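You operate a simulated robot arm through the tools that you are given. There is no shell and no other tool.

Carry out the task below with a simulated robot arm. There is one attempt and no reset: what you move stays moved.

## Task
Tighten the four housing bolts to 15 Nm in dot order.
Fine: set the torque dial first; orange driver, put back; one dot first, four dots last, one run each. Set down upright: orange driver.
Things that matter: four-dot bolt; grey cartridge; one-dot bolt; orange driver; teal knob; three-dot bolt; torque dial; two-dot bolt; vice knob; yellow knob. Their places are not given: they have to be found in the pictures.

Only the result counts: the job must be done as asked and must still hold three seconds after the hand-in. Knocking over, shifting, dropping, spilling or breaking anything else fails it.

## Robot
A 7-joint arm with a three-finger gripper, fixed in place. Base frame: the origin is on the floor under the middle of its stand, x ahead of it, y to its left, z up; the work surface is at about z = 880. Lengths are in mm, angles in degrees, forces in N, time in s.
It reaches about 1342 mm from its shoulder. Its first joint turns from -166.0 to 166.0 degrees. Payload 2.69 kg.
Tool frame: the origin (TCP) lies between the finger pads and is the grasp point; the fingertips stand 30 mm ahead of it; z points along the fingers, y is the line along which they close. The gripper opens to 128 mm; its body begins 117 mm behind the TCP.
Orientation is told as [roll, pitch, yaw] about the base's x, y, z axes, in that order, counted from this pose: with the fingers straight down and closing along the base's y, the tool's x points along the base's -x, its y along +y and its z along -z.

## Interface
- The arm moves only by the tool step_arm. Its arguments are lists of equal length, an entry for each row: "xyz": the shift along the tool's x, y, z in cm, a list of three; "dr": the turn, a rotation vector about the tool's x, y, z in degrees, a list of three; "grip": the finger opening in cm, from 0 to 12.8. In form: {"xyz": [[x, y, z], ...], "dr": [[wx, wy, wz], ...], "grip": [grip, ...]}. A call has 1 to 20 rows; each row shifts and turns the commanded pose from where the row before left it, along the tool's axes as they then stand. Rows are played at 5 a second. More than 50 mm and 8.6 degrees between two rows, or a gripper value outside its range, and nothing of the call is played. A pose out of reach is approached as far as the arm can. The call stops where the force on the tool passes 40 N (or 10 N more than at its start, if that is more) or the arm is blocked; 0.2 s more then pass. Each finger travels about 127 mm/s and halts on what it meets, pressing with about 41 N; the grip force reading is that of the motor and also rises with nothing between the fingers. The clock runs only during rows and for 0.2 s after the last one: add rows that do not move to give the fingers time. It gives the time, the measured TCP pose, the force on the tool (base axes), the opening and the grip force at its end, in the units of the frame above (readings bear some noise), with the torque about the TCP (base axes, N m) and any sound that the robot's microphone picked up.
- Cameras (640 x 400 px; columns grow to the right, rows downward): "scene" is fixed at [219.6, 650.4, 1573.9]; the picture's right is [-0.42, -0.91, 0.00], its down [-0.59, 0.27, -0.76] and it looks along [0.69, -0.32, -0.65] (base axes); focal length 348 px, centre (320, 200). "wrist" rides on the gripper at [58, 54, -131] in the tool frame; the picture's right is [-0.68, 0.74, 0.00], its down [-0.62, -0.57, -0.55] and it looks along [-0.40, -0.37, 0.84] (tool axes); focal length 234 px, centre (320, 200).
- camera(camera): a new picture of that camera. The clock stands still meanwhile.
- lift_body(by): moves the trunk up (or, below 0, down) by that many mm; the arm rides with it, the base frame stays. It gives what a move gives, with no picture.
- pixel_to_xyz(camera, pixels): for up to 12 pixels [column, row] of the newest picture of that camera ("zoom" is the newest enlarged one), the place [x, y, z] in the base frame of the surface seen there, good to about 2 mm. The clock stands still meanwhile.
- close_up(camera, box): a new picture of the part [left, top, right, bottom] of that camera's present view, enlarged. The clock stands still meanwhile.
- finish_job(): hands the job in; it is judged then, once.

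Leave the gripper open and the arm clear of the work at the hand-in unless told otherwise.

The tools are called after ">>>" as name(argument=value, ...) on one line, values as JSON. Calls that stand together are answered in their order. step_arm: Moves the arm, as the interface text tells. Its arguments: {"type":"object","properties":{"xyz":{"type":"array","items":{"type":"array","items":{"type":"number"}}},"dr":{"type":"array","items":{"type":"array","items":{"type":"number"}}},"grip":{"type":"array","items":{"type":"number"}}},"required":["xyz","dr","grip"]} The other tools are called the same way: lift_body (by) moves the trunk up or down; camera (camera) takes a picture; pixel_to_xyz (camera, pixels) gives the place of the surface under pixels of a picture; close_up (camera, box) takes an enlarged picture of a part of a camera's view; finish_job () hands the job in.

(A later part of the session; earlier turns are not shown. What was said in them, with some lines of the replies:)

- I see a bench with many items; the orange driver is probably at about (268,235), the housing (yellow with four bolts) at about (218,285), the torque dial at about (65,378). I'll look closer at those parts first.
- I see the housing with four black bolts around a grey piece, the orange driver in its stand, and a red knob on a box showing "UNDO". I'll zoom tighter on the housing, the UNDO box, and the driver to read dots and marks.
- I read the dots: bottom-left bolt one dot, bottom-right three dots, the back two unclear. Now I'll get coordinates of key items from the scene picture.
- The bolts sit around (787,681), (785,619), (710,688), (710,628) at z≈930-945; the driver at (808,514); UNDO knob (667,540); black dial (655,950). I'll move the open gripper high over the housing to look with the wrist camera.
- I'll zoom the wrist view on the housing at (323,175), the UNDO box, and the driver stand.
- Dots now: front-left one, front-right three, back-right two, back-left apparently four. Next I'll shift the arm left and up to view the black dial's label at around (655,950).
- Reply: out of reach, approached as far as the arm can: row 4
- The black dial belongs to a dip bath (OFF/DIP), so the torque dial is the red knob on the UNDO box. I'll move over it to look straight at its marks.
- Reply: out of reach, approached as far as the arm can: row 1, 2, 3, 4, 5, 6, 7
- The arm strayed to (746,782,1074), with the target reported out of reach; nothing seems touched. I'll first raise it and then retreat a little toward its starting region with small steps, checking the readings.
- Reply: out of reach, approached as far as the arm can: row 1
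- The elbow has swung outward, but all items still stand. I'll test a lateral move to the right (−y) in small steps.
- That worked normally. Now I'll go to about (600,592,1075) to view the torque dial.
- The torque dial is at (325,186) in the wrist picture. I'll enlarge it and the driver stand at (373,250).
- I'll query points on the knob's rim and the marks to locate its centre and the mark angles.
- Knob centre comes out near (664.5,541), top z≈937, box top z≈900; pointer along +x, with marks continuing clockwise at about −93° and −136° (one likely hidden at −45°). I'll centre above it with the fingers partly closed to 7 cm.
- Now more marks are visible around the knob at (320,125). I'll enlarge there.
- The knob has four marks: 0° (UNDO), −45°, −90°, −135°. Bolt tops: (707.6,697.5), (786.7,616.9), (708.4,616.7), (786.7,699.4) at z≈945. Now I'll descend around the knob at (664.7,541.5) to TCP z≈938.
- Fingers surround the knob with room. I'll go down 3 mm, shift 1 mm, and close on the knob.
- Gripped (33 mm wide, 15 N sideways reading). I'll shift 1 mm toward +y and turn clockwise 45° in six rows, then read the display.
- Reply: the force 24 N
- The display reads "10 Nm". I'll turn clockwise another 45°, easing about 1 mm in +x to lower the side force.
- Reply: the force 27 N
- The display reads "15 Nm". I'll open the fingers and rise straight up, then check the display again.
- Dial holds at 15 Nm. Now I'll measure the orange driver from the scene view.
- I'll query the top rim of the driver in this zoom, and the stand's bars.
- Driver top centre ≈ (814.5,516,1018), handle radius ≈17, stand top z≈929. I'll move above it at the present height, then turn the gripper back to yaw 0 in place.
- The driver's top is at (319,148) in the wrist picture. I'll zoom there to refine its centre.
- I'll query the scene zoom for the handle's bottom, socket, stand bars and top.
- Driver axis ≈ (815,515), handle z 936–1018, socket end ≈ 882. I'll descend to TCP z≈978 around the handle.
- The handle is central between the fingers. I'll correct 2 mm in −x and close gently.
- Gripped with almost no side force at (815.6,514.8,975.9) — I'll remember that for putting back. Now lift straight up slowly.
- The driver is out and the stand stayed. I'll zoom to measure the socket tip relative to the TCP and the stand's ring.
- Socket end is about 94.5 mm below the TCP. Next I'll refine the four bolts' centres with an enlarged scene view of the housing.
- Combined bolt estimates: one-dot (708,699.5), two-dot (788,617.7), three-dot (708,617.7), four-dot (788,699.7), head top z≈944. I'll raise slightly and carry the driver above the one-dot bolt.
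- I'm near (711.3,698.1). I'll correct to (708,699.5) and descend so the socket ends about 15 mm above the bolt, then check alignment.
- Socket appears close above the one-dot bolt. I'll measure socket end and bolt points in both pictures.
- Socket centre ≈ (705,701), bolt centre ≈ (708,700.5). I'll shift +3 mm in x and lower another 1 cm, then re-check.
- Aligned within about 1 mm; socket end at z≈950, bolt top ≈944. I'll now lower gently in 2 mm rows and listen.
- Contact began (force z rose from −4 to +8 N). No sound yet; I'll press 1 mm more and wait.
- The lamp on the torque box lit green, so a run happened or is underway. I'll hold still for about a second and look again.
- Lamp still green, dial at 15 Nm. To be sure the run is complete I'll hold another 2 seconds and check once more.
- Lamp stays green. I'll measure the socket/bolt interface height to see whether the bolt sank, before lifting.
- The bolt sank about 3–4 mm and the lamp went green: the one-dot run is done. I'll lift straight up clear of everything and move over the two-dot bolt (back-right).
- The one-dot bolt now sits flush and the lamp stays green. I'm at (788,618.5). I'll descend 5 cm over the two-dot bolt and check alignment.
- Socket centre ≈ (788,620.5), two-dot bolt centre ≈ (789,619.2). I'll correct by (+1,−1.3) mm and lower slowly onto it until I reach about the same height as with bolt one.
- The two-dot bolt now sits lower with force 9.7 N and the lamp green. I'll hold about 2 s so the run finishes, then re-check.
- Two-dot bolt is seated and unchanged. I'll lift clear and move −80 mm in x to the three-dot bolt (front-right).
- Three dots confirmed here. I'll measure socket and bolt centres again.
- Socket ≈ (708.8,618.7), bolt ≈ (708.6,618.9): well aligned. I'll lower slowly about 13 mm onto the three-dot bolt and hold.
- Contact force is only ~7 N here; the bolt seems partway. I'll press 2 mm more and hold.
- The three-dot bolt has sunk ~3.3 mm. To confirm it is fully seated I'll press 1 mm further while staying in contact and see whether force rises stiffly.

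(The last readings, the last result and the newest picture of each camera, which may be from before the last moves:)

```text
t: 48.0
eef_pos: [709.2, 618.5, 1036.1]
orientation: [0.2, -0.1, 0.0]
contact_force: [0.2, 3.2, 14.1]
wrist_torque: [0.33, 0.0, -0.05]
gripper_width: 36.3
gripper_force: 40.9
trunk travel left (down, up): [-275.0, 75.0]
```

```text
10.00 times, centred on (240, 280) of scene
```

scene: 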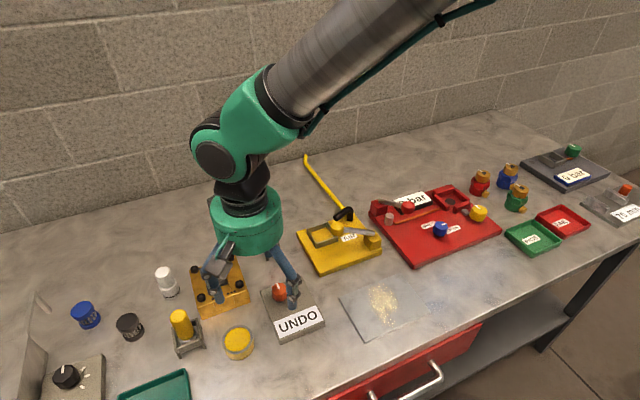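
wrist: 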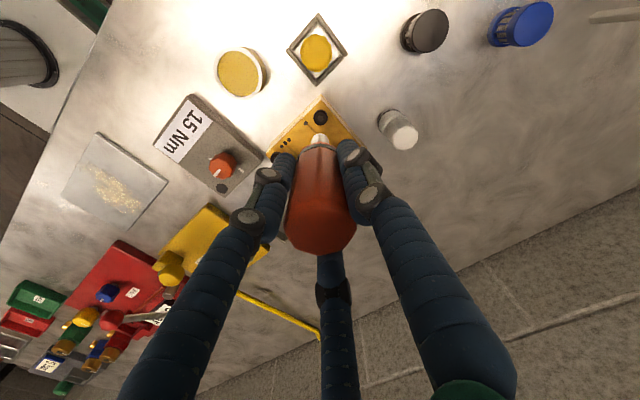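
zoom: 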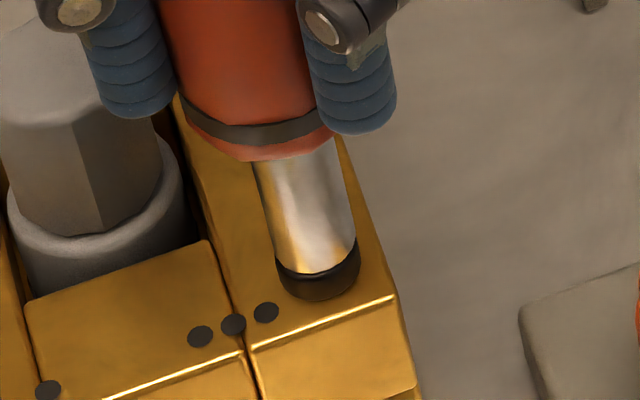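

Force rose by 4 N with no further sinking: it is seated. I'll lift and move to the four-dot bolt (back-left, offset about +80, +82).

>>> step_arm(xyz=[[0, 0, -1.0], [0, 0, -2.0], [0, 0, -3.5], [-2.67, 2.72, 0], [-2.67, 2.72, 0], [-2.67, 2.72, 0], [0, 0, 0], [0, 0, 2.5], [0, 0, 2.4], [0, 0, 0], [0, 0, 0]], dr=[[0, 0, 0], [0, 0, 0], [0, 0, 0], [0, 0, 0], [0, 0, 0], [0, 0, 0], [0, 0, 0], [0, 0, 0], [0, 0, 0], [0, 0, 0], [0, 0, 0]], grip=[3.0, 3.0, 3.0, 3.0, 3.0, 3.0, 3.0, 3.0, 3.0, 3.0, 3.0])

>>> close_up(camera="scene", box=[185, 245, 235, 295])

>>> close_up(camera="wrist", box=[290, 90, 350, 150])

```text
t: 50.4
eef_pos: [787.1, 701.9, 1046.8]
orientation: [0.1, 0.0, 0.0]
contact_force: [-0.7, -0.5, -5.0]
wrist_torque: [-0.02, -0.01, -0.02]
gripper_width: 36.3
gripper_force: 40.8
trunk travel left (down, up): [-275.0, 75.0]
```

```text
8.00 times, centred on (210, 270) of scene
```

zoom: 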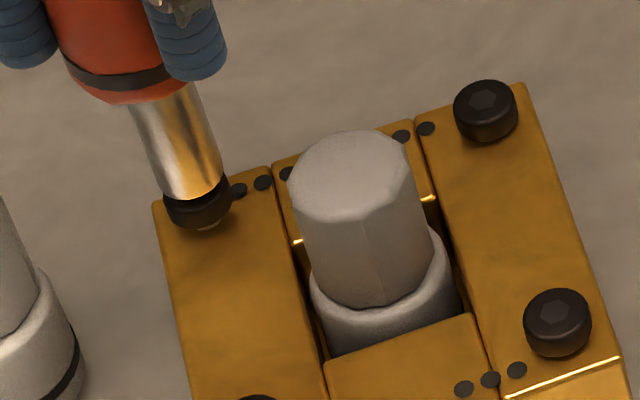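

```text
6.67 times, centred on (320, 120) of wrist
```

zoom: 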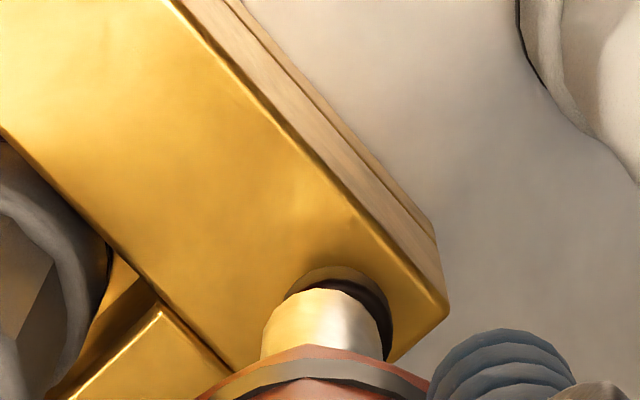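

Bolts two and three sit flush now. Over the four-dot bolt the socket seems ~2 mm off. I'll measure.

>>> pixel_to_xyz(camera="zoom", pixels=[[340, 270], [300, 280], [385, 310], [375, 290], [320, 275], [290, 290], [320, 295], [268, 330], [378, 330], [365, 300]])

>>> close_up(camera="scene", box=[185, 250, 225, 290])

```text
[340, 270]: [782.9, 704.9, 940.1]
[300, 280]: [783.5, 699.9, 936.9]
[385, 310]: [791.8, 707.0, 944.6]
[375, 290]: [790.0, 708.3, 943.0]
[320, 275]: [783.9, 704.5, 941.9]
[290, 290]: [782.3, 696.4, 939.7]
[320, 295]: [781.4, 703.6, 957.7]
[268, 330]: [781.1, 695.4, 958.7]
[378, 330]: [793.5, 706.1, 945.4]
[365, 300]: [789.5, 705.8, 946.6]
```

```text
10.00 times, centred on (205, 270) of scene
```

zoom: 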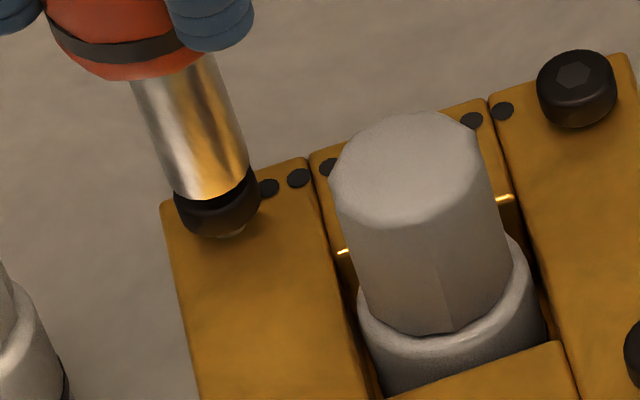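

>>> pixel_to_xyz(camera="zoom", pixels=[[210, 198], [190, 195], [228, 190], [244, 172], [174, 182], [205, 160], [257, 185], [258, 200], [180, 205], [215, 208], [240, 200], [252, 215]])

```text
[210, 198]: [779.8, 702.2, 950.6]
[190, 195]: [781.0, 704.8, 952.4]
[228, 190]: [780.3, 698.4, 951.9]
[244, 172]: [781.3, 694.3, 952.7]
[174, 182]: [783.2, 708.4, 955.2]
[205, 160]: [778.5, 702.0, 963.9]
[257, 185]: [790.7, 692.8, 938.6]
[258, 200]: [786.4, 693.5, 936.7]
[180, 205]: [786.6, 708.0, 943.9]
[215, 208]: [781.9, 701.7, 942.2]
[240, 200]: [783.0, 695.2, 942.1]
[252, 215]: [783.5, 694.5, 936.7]
```

Socket ≈ (788,701), four-dot bolt ≈ (789.4,701). I'll shift +1.3 mm x, +0.4 mm y and lower onto it, finishing around z 1035.5.

>>> step_arm(xyz=[[-0.13, 0.04, 0], [0, 0, 0.4], [0, 0, 0.2], [0, 0, 0.2], [0, 0, 0.2], [0, 0, 0.1], [0, 0, 0.1], [0, 0, 0], [0, 0, 0], [0, 0, 0], [0, 0, 0], [0, 0, 0], [0, 0, 0], [0, 0, 0]], dr=[[0, 0, 0], [0, 0, 0], [0, 0, 0], [0, 0, 0], [0, 0, 0], [0, 0, 0], [0, 0, 0], [0, 0, 0], [0, 0, 0], [0, 0, 0], [0, 0, 0], [0, 0, 0], [0, 0, 0], [0, 0, 0]], grip=[3.0, 3.0, 3.0, 3.0, 3.0, 3.0, 3.0, 3.0, 3.0, 3.0, 3.0, 3.0, 3.0, 3.0])

>>> close_up(camera="scene", box=[185, 250, 225, 290])

>>> close_up(camera="scene", box=[185, 250, 335, 345])

```text
t: 53.4
eef_pos: [790.2, 698.2, 1036.3]
orientation: [-0.1, -0.1, 0.0]
contact_force: [-2.0, -2.4, 4.1]
wrist_torque: [-0.18, 0.16, 0.01]
gripper_width: 36.1
gripper_force: 41.4
trunk travel left (down, up): [-275.0, 75.0]
```

```text
10.00 times, centred on (205, 270) of scene
```

zoom: 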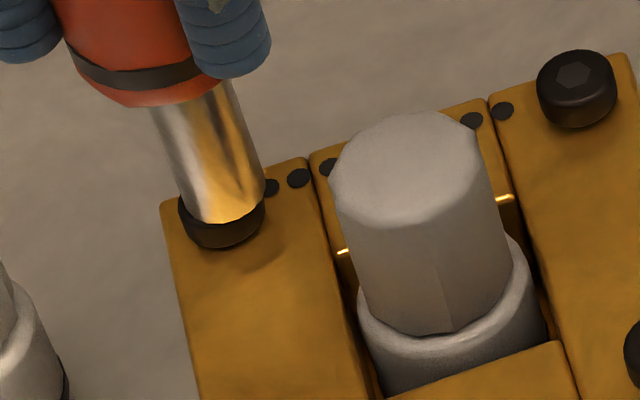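

```text
4.21 times, centred on (260, 298) of scene
```

zoom: 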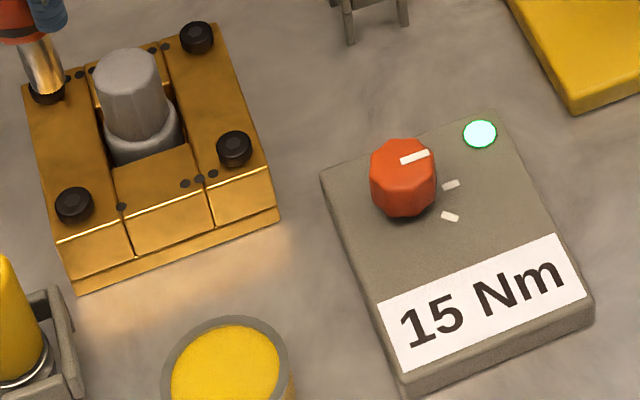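

Bolt four has sunk ~3 mm with ~9 N contact. I'll press 1.5 mm more and hold to be sure it seats.

>>> step_arm(xyz=[[0, 0, 0.1], [0, 0, 0.1], [0, 0, 0], [0, 0, 0], [0, 0, 0], [0, 0, 0], [0, 0, 0], [0, 0, 0]], dr=[[0, 0, 0], [0, 0, 0], [0, 0, 0], [0, 0, 0], [0, 0, 0], [0, 0, 0], [0, 0, 0], [0, 0, 0]], grip=[3.0, 3.0, 3.0, 3.0, 3.0, 3.0, 3.0, 3.0])

>>> close_up(camera="scene", box=[185, 250, 225, 290])

>>> close_up(camera="scene", box=[185, 250, 335, 345])

```text
t: 55.2
eef_pos: [790.4, 701.5, 1036.7]
orientation: [0.0, 0.0, -0.1]
contact_force: [1.3, -0.7, 7.8]
wrist_torque: [-0.12, -0.15, 0.0]
gripper_width: 35.9
gripper_force: 40.9
trunk travel left (down, up): [-275.0, 75.0]
```

```text
10.00 times, centred on (205, 270) of scene
```

zoom: 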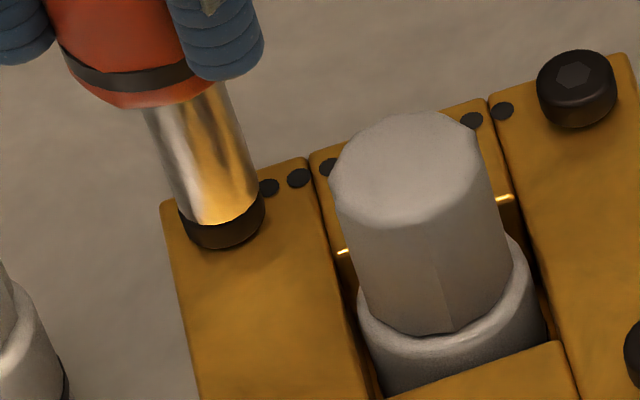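

```text
4.21 times, centred on (260, 298) of scene
```

zoom: 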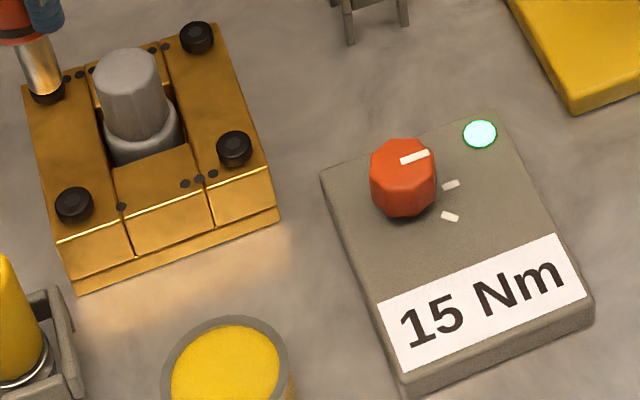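

Force rose with no further sinking: four-dot bolt seated, lamp green. I'll lift straight up and check that the bolt stays flush.

>>> step_arm(xyz=[[0, 0, -1.0], [0, 0, -2.0], [0, 0, -3.0], [0, 0, -2.0], [0, 0, 0], [0, 0, 0]], dr=[[0, 0, 0], [0, 0, 0], [0, 0, 0], [0, 0, 0], [0, 0, 0], [0, 0, 0]], grip=[3.0, 3.0, 3.0, 3.0, 3.0, 3.0])

>>> close_up(camera="scene", box=[185, 250, 255, 320])

>>> close_up(camera="scene", box=[150, 200, 340, 345])

```text
t: 56.6
eef_pos: [788.3, 700.5, 1118.7]
orientation: [0.0, 0.0, 0.0]
contact_force: [-0.6, -0.3, -4.6]
wrist_torque: [0.01, -0.04, 0.0]
gripper_width: 35.8
gripper_force: 41.2
trunk travel left (down, up): [-275.0, 75.0]
```

```text
5.71 times, centred on (220, 285) of scene
```

zoom: 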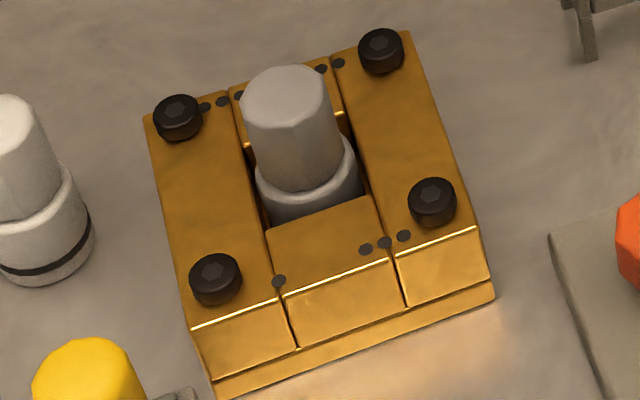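

```text
2.76 times, centred on (245, 272) of scene
```

zoom: 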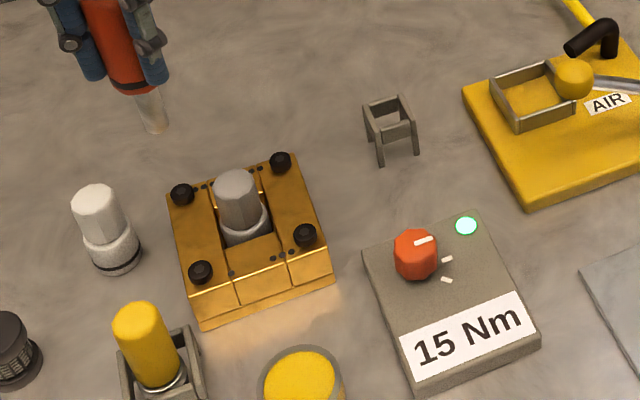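

All four bolts now sit equally flush, lamp green. I'll carry the driver back above its stand at (815.5,515).

>>> step_arm(xyz=[[-0.54, -3.71, 0], [-0.54, -3.71, 0], [-0.54, -3.71, 0], [-0.54, -3.71, 0], [-0.54, -3.71, 0], [0, 0, 0], [0, 0, 2.5], [0, 0, 2.5], [0, 0, 2.0], [0, 0, 0], [0, 0, 0]], dr=[[0, 0, 0], [0, 0, 0], [0, 0, 0], [0, 0, 0], [0, 0, 0], [0, 0, 0], [0, 0, 0], [0, 0, 0], [0, 0, 0], [0, 0, 0], [0, 0, 0]], grip=[3.0, 3.0, 3.0, 3.0, 3.0, 3.0, 3.0, 3.0, 3.0, 3.0, 3.0])

>>> close_up(camera="scene", box=[240, 200, 300, 270])

>>> close_up(camera="wrist", box=[280, 80, 360, 150])

```text
t: 59.0
eef_pos: [818.0, 514.3, 1046.7]
orientation: [0.0, 0.0, 0.0]
contact_force: [-0.3, 0.1, -4.4]
wrist_torque: [0.02, 0.0, -0.03]
gripper_width: 36.1
gripper_force: 40.6
trunk travel left (down, up): [-275.0, 75.0]
```

```text
5.71 times, centred on (270, 235) of scene
```

zoom: 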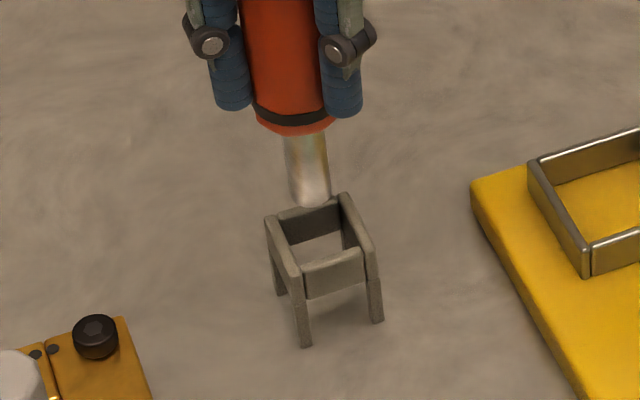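

```text
5.71 times, centred on (320, 115) of wrist
```

zoom: 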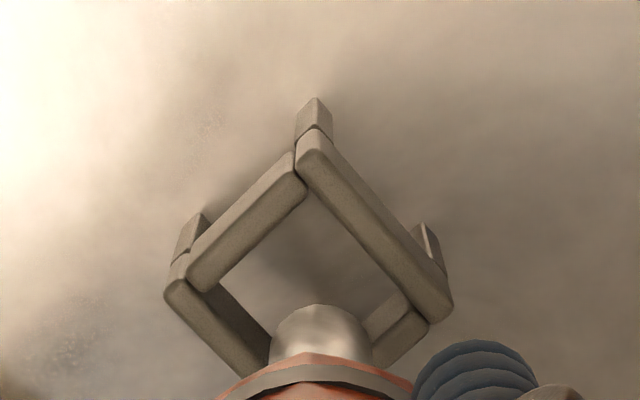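

I'll measure the stand's ring corners and the socket's end to align them.

>>> pixel_to_xyz(camera="zoom", pixels=[[315, 140], [295, 170], [170, 285], [200, 285], [440, 305], [410, 295], [250, 225], [375, 225], [320, 310], [280, 335], [360, 335]])

>>> close_up(camera="scene", box=[250, 215, 290, 265])

```text
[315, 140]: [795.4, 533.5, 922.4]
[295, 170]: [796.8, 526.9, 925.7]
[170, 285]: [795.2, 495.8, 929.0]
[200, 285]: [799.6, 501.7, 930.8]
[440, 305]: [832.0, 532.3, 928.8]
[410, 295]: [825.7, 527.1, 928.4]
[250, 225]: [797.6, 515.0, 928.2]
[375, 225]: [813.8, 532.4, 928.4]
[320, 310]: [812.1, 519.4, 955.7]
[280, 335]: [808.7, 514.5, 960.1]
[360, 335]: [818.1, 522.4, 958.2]
```

```text
8.00 times, centred on (270, 240) of scene
```

zoom: 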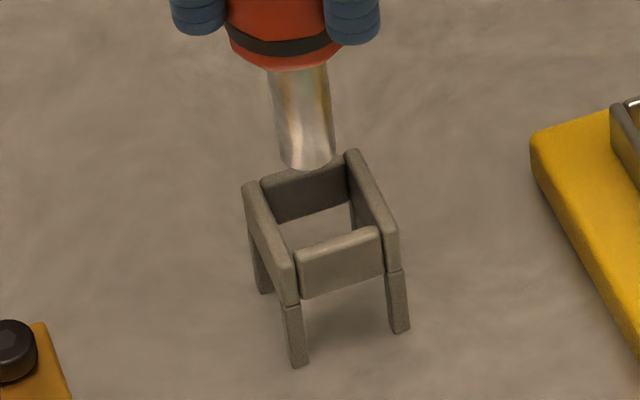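

>>> pixel_to_xyz(camera="zoom", pixels=[[305, 167], [283, 162], [325, 165], [333, 150], [300, 120], [250, 185], [355, 155], [392, 235], [290, 265], [340, 240], [310, 175], [265, 225]])

```text
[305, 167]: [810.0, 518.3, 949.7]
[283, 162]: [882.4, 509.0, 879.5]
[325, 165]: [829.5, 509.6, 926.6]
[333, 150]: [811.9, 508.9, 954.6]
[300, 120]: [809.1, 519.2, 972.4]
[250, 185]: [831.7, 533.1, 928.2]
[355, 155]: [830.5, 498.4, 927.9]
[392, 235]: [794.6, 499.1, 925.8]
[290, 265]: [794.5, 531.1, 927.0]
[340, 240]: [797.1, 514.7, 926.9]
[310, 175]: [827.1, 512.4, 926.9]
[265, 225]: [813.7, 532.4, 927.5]
```

Ring centre ≈ (813.5,515.5), socket ≈ (817.5,514.3). I'll shift −2.7 mm in x and +0.7 mm in y, then lower the socket into the ring watching the force.

>>> step_arm(xyz=[[0.27, 0.07, 0], [0, 0, 1.5], [0, 0, 1.5], [0, 0, 0], [0, 0, 0]], dr=[[0, 0, 0], [0, 0, 0], [0, 0, 0], [0, 0, 0], [0, 0, 0]], grip=[3.0, 3.0, 3.0, 3.0, 3.0])

>>> close_up(camera="scene", box=[250, 205, 290, 265])

>>> close_up(camera="wrist", box=[280, 80, 360, 150])

```text
t: 60.2
eef_pos: [815.2, 517.6, 1016.6]
orientation: [0.0, 0.0, 0.0]
contact_force: [0.6, -0.3, -4.6]
wrist_torque: [0.03, -0.03, -0.01]
gripper_width: 35.8
gripper_force: 40.9
trunk travel left (down, up): [-275.0, 75.0]
```

```text
6.67 times, centred on (270, 235) of scene
```

zoom: 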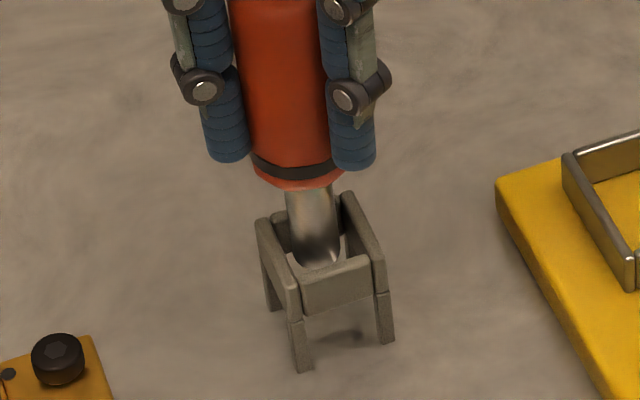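

```text
5.71 times, centred on (320, 115) of wrist
```

zoom: 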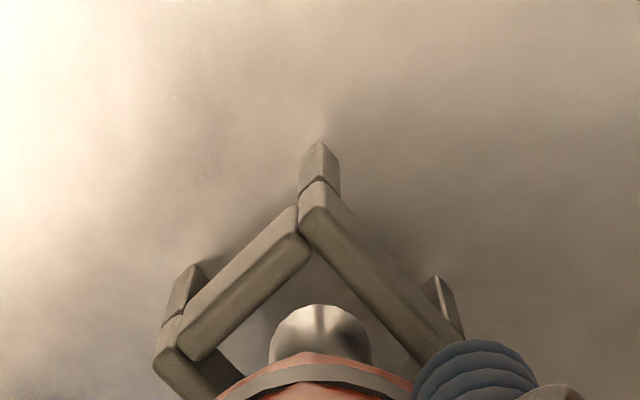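

The socket entered the ring freely. I'll lower another 34 mm and check.

>>> step_arm(xyz=[[0, -0.05, 1.2], [0, 0, 1.2], [0, 0, 1.0], [0, 0, 0], [0, 0, 0]], dr=[[0, 0, 0], [0, 0, 0], [0, 0, 0], [0, 0, 0], [0, 0, 0]], grip=[3.0, 3.0, 3.0, 3.0, 3.0])

>>> close_up(camera="scene", box=[250, 205, 290, 265])

```text
t: 61.4
eef_pos: [815.4, 514.7, 983.4]
orientation: [0.0, 0.0, 0.0]
contact_force: [-0.4, 0.1, -4.1]
wrist_torque: [-0.04, -0.05, 0.0]
gripper_width: 36.0
gripper_force: 41.0
trunk travel left (down, up): [-275.0, 75.0]
```

```text
6.67 times, centred on (270, 235) of scene
```

zoom: 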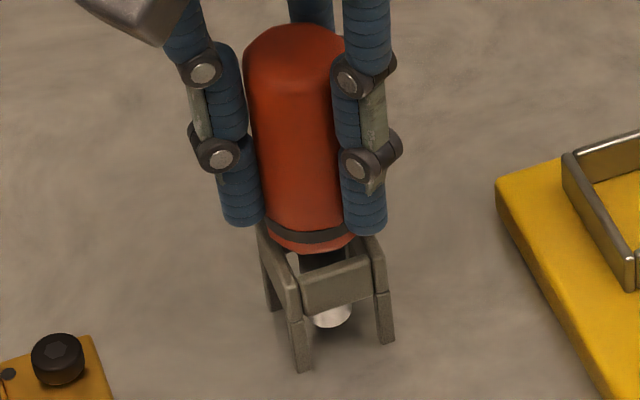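

About 7 mm to go. I'll lower in small steps and watch for the weight coming off.

>>> step_arm(xyz=[[0, 0, 0.2], [0, 0, 0.2], [0, 0, 0.1], [0, 0, 0], [0, 0, 0]], dr=[[0, 0, 0], [0, 0, 0], [0, 0, 0], [0, 0, 0], [0, 0, 0]], grip=[3.0, 3.0, 3.0, 3.0, 3.0])

>>> close_up(camera="scene", box=[250, 205, 290, 265])

```text
t: 62.6
eef_pos: [815.8, 515.2, 977.7]
orientation: [0.0, 0.1, 0.0]
contact_force: [-0.9, -0.1, -3.9]
wrist_torque: [0.0, -0.01, -0.03]
gripper_width: 35.9
gripper_force: 41.6
trunk travel left (down, up): [-275.0, 75.0]
```

```text
6.67 times, centred on (270, 235) of scene
```

zoom: 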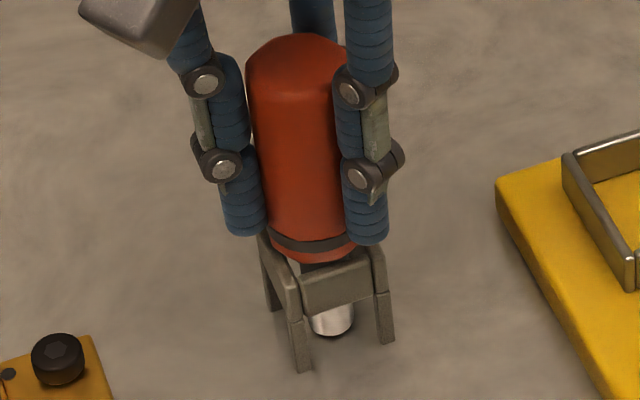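

>>> step_arm(xyz=[[0, 0, 0.1], [0, 0, 0.1], [0, 0, 0], [0, 0, 0]], dr=[[0, 0, 0], [0, 0, 0], [0, 0, 0], [0, 0, 0]], grip=[3.0, 3.0, 3.0, 3.0])

>>> close_up(camera="scene", box=[250, 205, 290, 265])

```text
t: 63.6
eef_pos: [815.9, 514.5, 976.5]
orientation: [-0.1, -0.1, 0.0]
contact_force: [0.0, -0.2, -3.7]
wrist_torque: [0.03, -0.03, 0.01]
gripper_width: 36.3
gripper_force: 41.6
trunk travel left (down, up): [-275.0, 75.0]
```

```text
6.67 times, centred on (270, 235) of scene
```

zoom: 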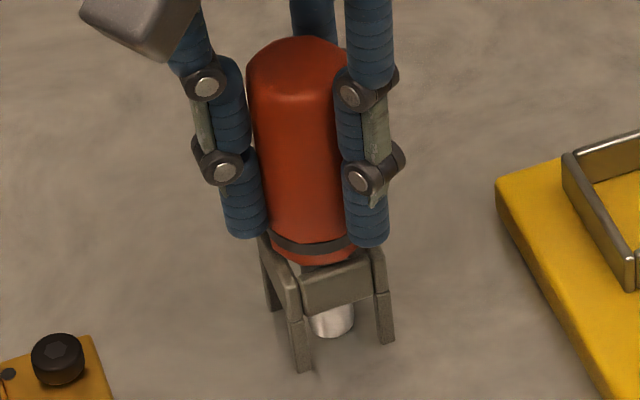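

Nearly identical to the original image; still no contact force. One more millimetre or two.

>>> step_arm(xyz=[[0, 0, 0.1], [0, 0, 0], [0, 0, 0]], dr=[[0, 0, 0], [0, 0, 0], [0, 0, 0]], grip=[3.0, 3.0, 3.0])

```text
t: 64.4
eef_pos: [816.4, 514.5, 976.6]
orientation: [-0.1, 0.0, 0.0]
contact_force: [1.0, -1.8, 3.0]
wrist_torque: [-0.19, 0.03, -0.02]
gripper_width: 36.1
gripper_force: 40.9
trunk travel left (down, up): [-275.0, 75.0]
```

Force flipped to +3 N: the driver rests in its stand. I'll open the fingers gradually and look before lifting.

>>> step_arm(xyz=[[0, 0, 0], [0, 0, 0], [0, 0, 0], [0, 0, 0], [0, 0, 0], [0, 0, 0]], dr=[[0, 0, 0], [0, 0, 0], [0, 0, 0], [0, 0, 0], [0, 0, 0], [0, 0, 0]], grip=[3.5, 4.0, 5.0, 6.5, 8, 8])

>>> close_up(camera="scene", box=[220, 150, 340, 270])

>>> camera(camera="wrist")

```text
t: 65.8
eef_pos: [814.7, 515.1, 975.9]
orientation: [0.0, 0.0, 0.1]
contact_force: [0.1, -0.4, -0.4]
wrist_torque: [-0.04, -0.01, 0.02]
gripper_width: 80.0
gripper_force: 0.1
trunk travel left (down, up): [-275.0, 75.0]
```

```text
3.33 times, centred on (280, 210) of scene
```

zoom: 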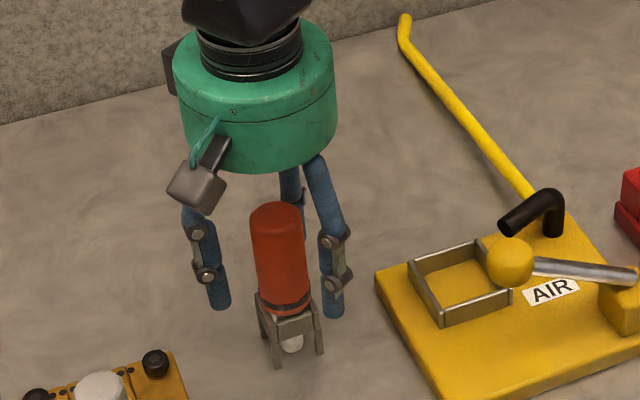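

```text
taken
```

wrist: 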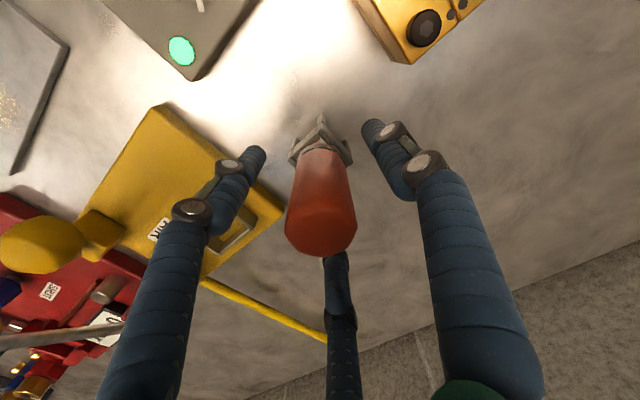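

The driver stands upright in its stand. I'll rise straight up well clear, then back off toward the start region, and inspect.

>>> step_arm(xyz=[[0, 0, -2], [0, 0, -3], [0, 0, -4], [0, 0, -4], [0, 0, -4], [0, 0, -4], [0, 0, -4], [3, -1, -2], [4, -1, -1], [4, -1, -1], [4, -1, -1], [4, 0, 0], [4, 0, 0], [0, 0, 0]], dr=[[0, 0, 0], [0, 0, 0], [0, 0, 0], [0, 0, 0], [0, 0, 0], [0, 0, 0], [0, 0, 0], [0, 0, 0], [0, 0, 0], [0, 0, 0], [0, 0, 0], [0, 0, 0], [0, 0, 0], [0, 0, 0]], grip=[8, 8, 8, 8, 8, 8, 8, 8, 10, 12, 12.8, 12.8, 12.8, 12.8])

>>> camera(camera="scene")

>>> close_up(camera="scene", box=[150, 200, 340, 345])

>>> close_up(camera="scene", box=[240, 200, 300, 270])

```text
t: 68.8
eef_pos: [581.8, 474.6, 1276.2]
orientation: [0.0, 0.0, -0.1]
contact_force: [0.1, -0.1, 0.2]
wrist_torque: [0.04, -0.02, -0.01]
gripper_width: 128.2
gripper_force: 0.1
trunk travel left (down, up): [-275.0, 75.0]
```

```text
taken
```

scene: 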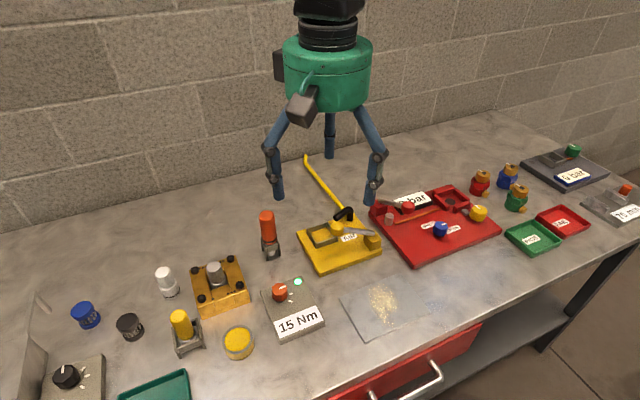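

```text
2.76 times, centred on (245, 272) of scene
```

zoom: 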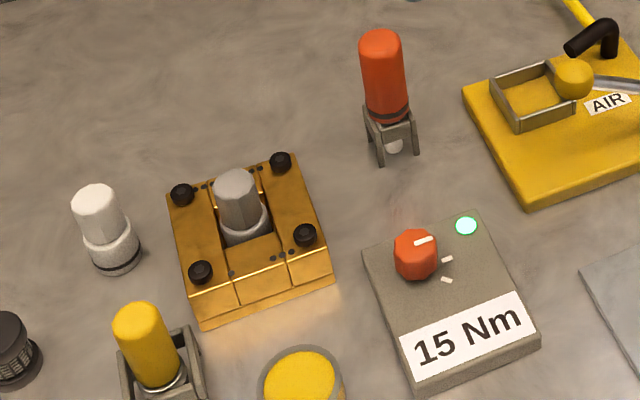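

```text
5.71 times, centred on (270, 235) of scene
```

zoom: 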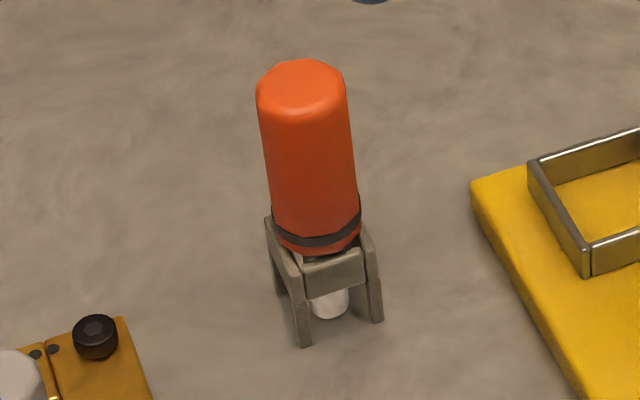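

Everything matches its original place: the driver stands upright in its stand, the dial reads 15 Nm with the lamp green, all four bolts are flush, and the gripper is open and clear. I'll hand the job in.

>>> finish_job()

```text
The job is handed in.
```

I've tightened all four housing bolts at 15 Nm in dot order, and the job is handed in.

- **Torque dial:** I set it first. It still reads 15 Nm, and its lamp lit green during the first bolt and stayed green.
- **Bolts:** I ran one, two, three, then four dots, pressing each bolt only once. Each sank about 3 mm until its head sat flush. No sound was reported during the runs. The lamp was already green from the first bolt, so for the other three I went by the sinking and the contact force.
- **Four-dot bolt:** the picture only clearly showed three of its dots. I took it as the fourth because the other three were clearly one, two and three.
- **Orange driver:** it is back in its stand, upright, looking the same as at the start.

In the last pictures nothing else had been knocked or moved. I left the gripper open and the arm clear of the bench.
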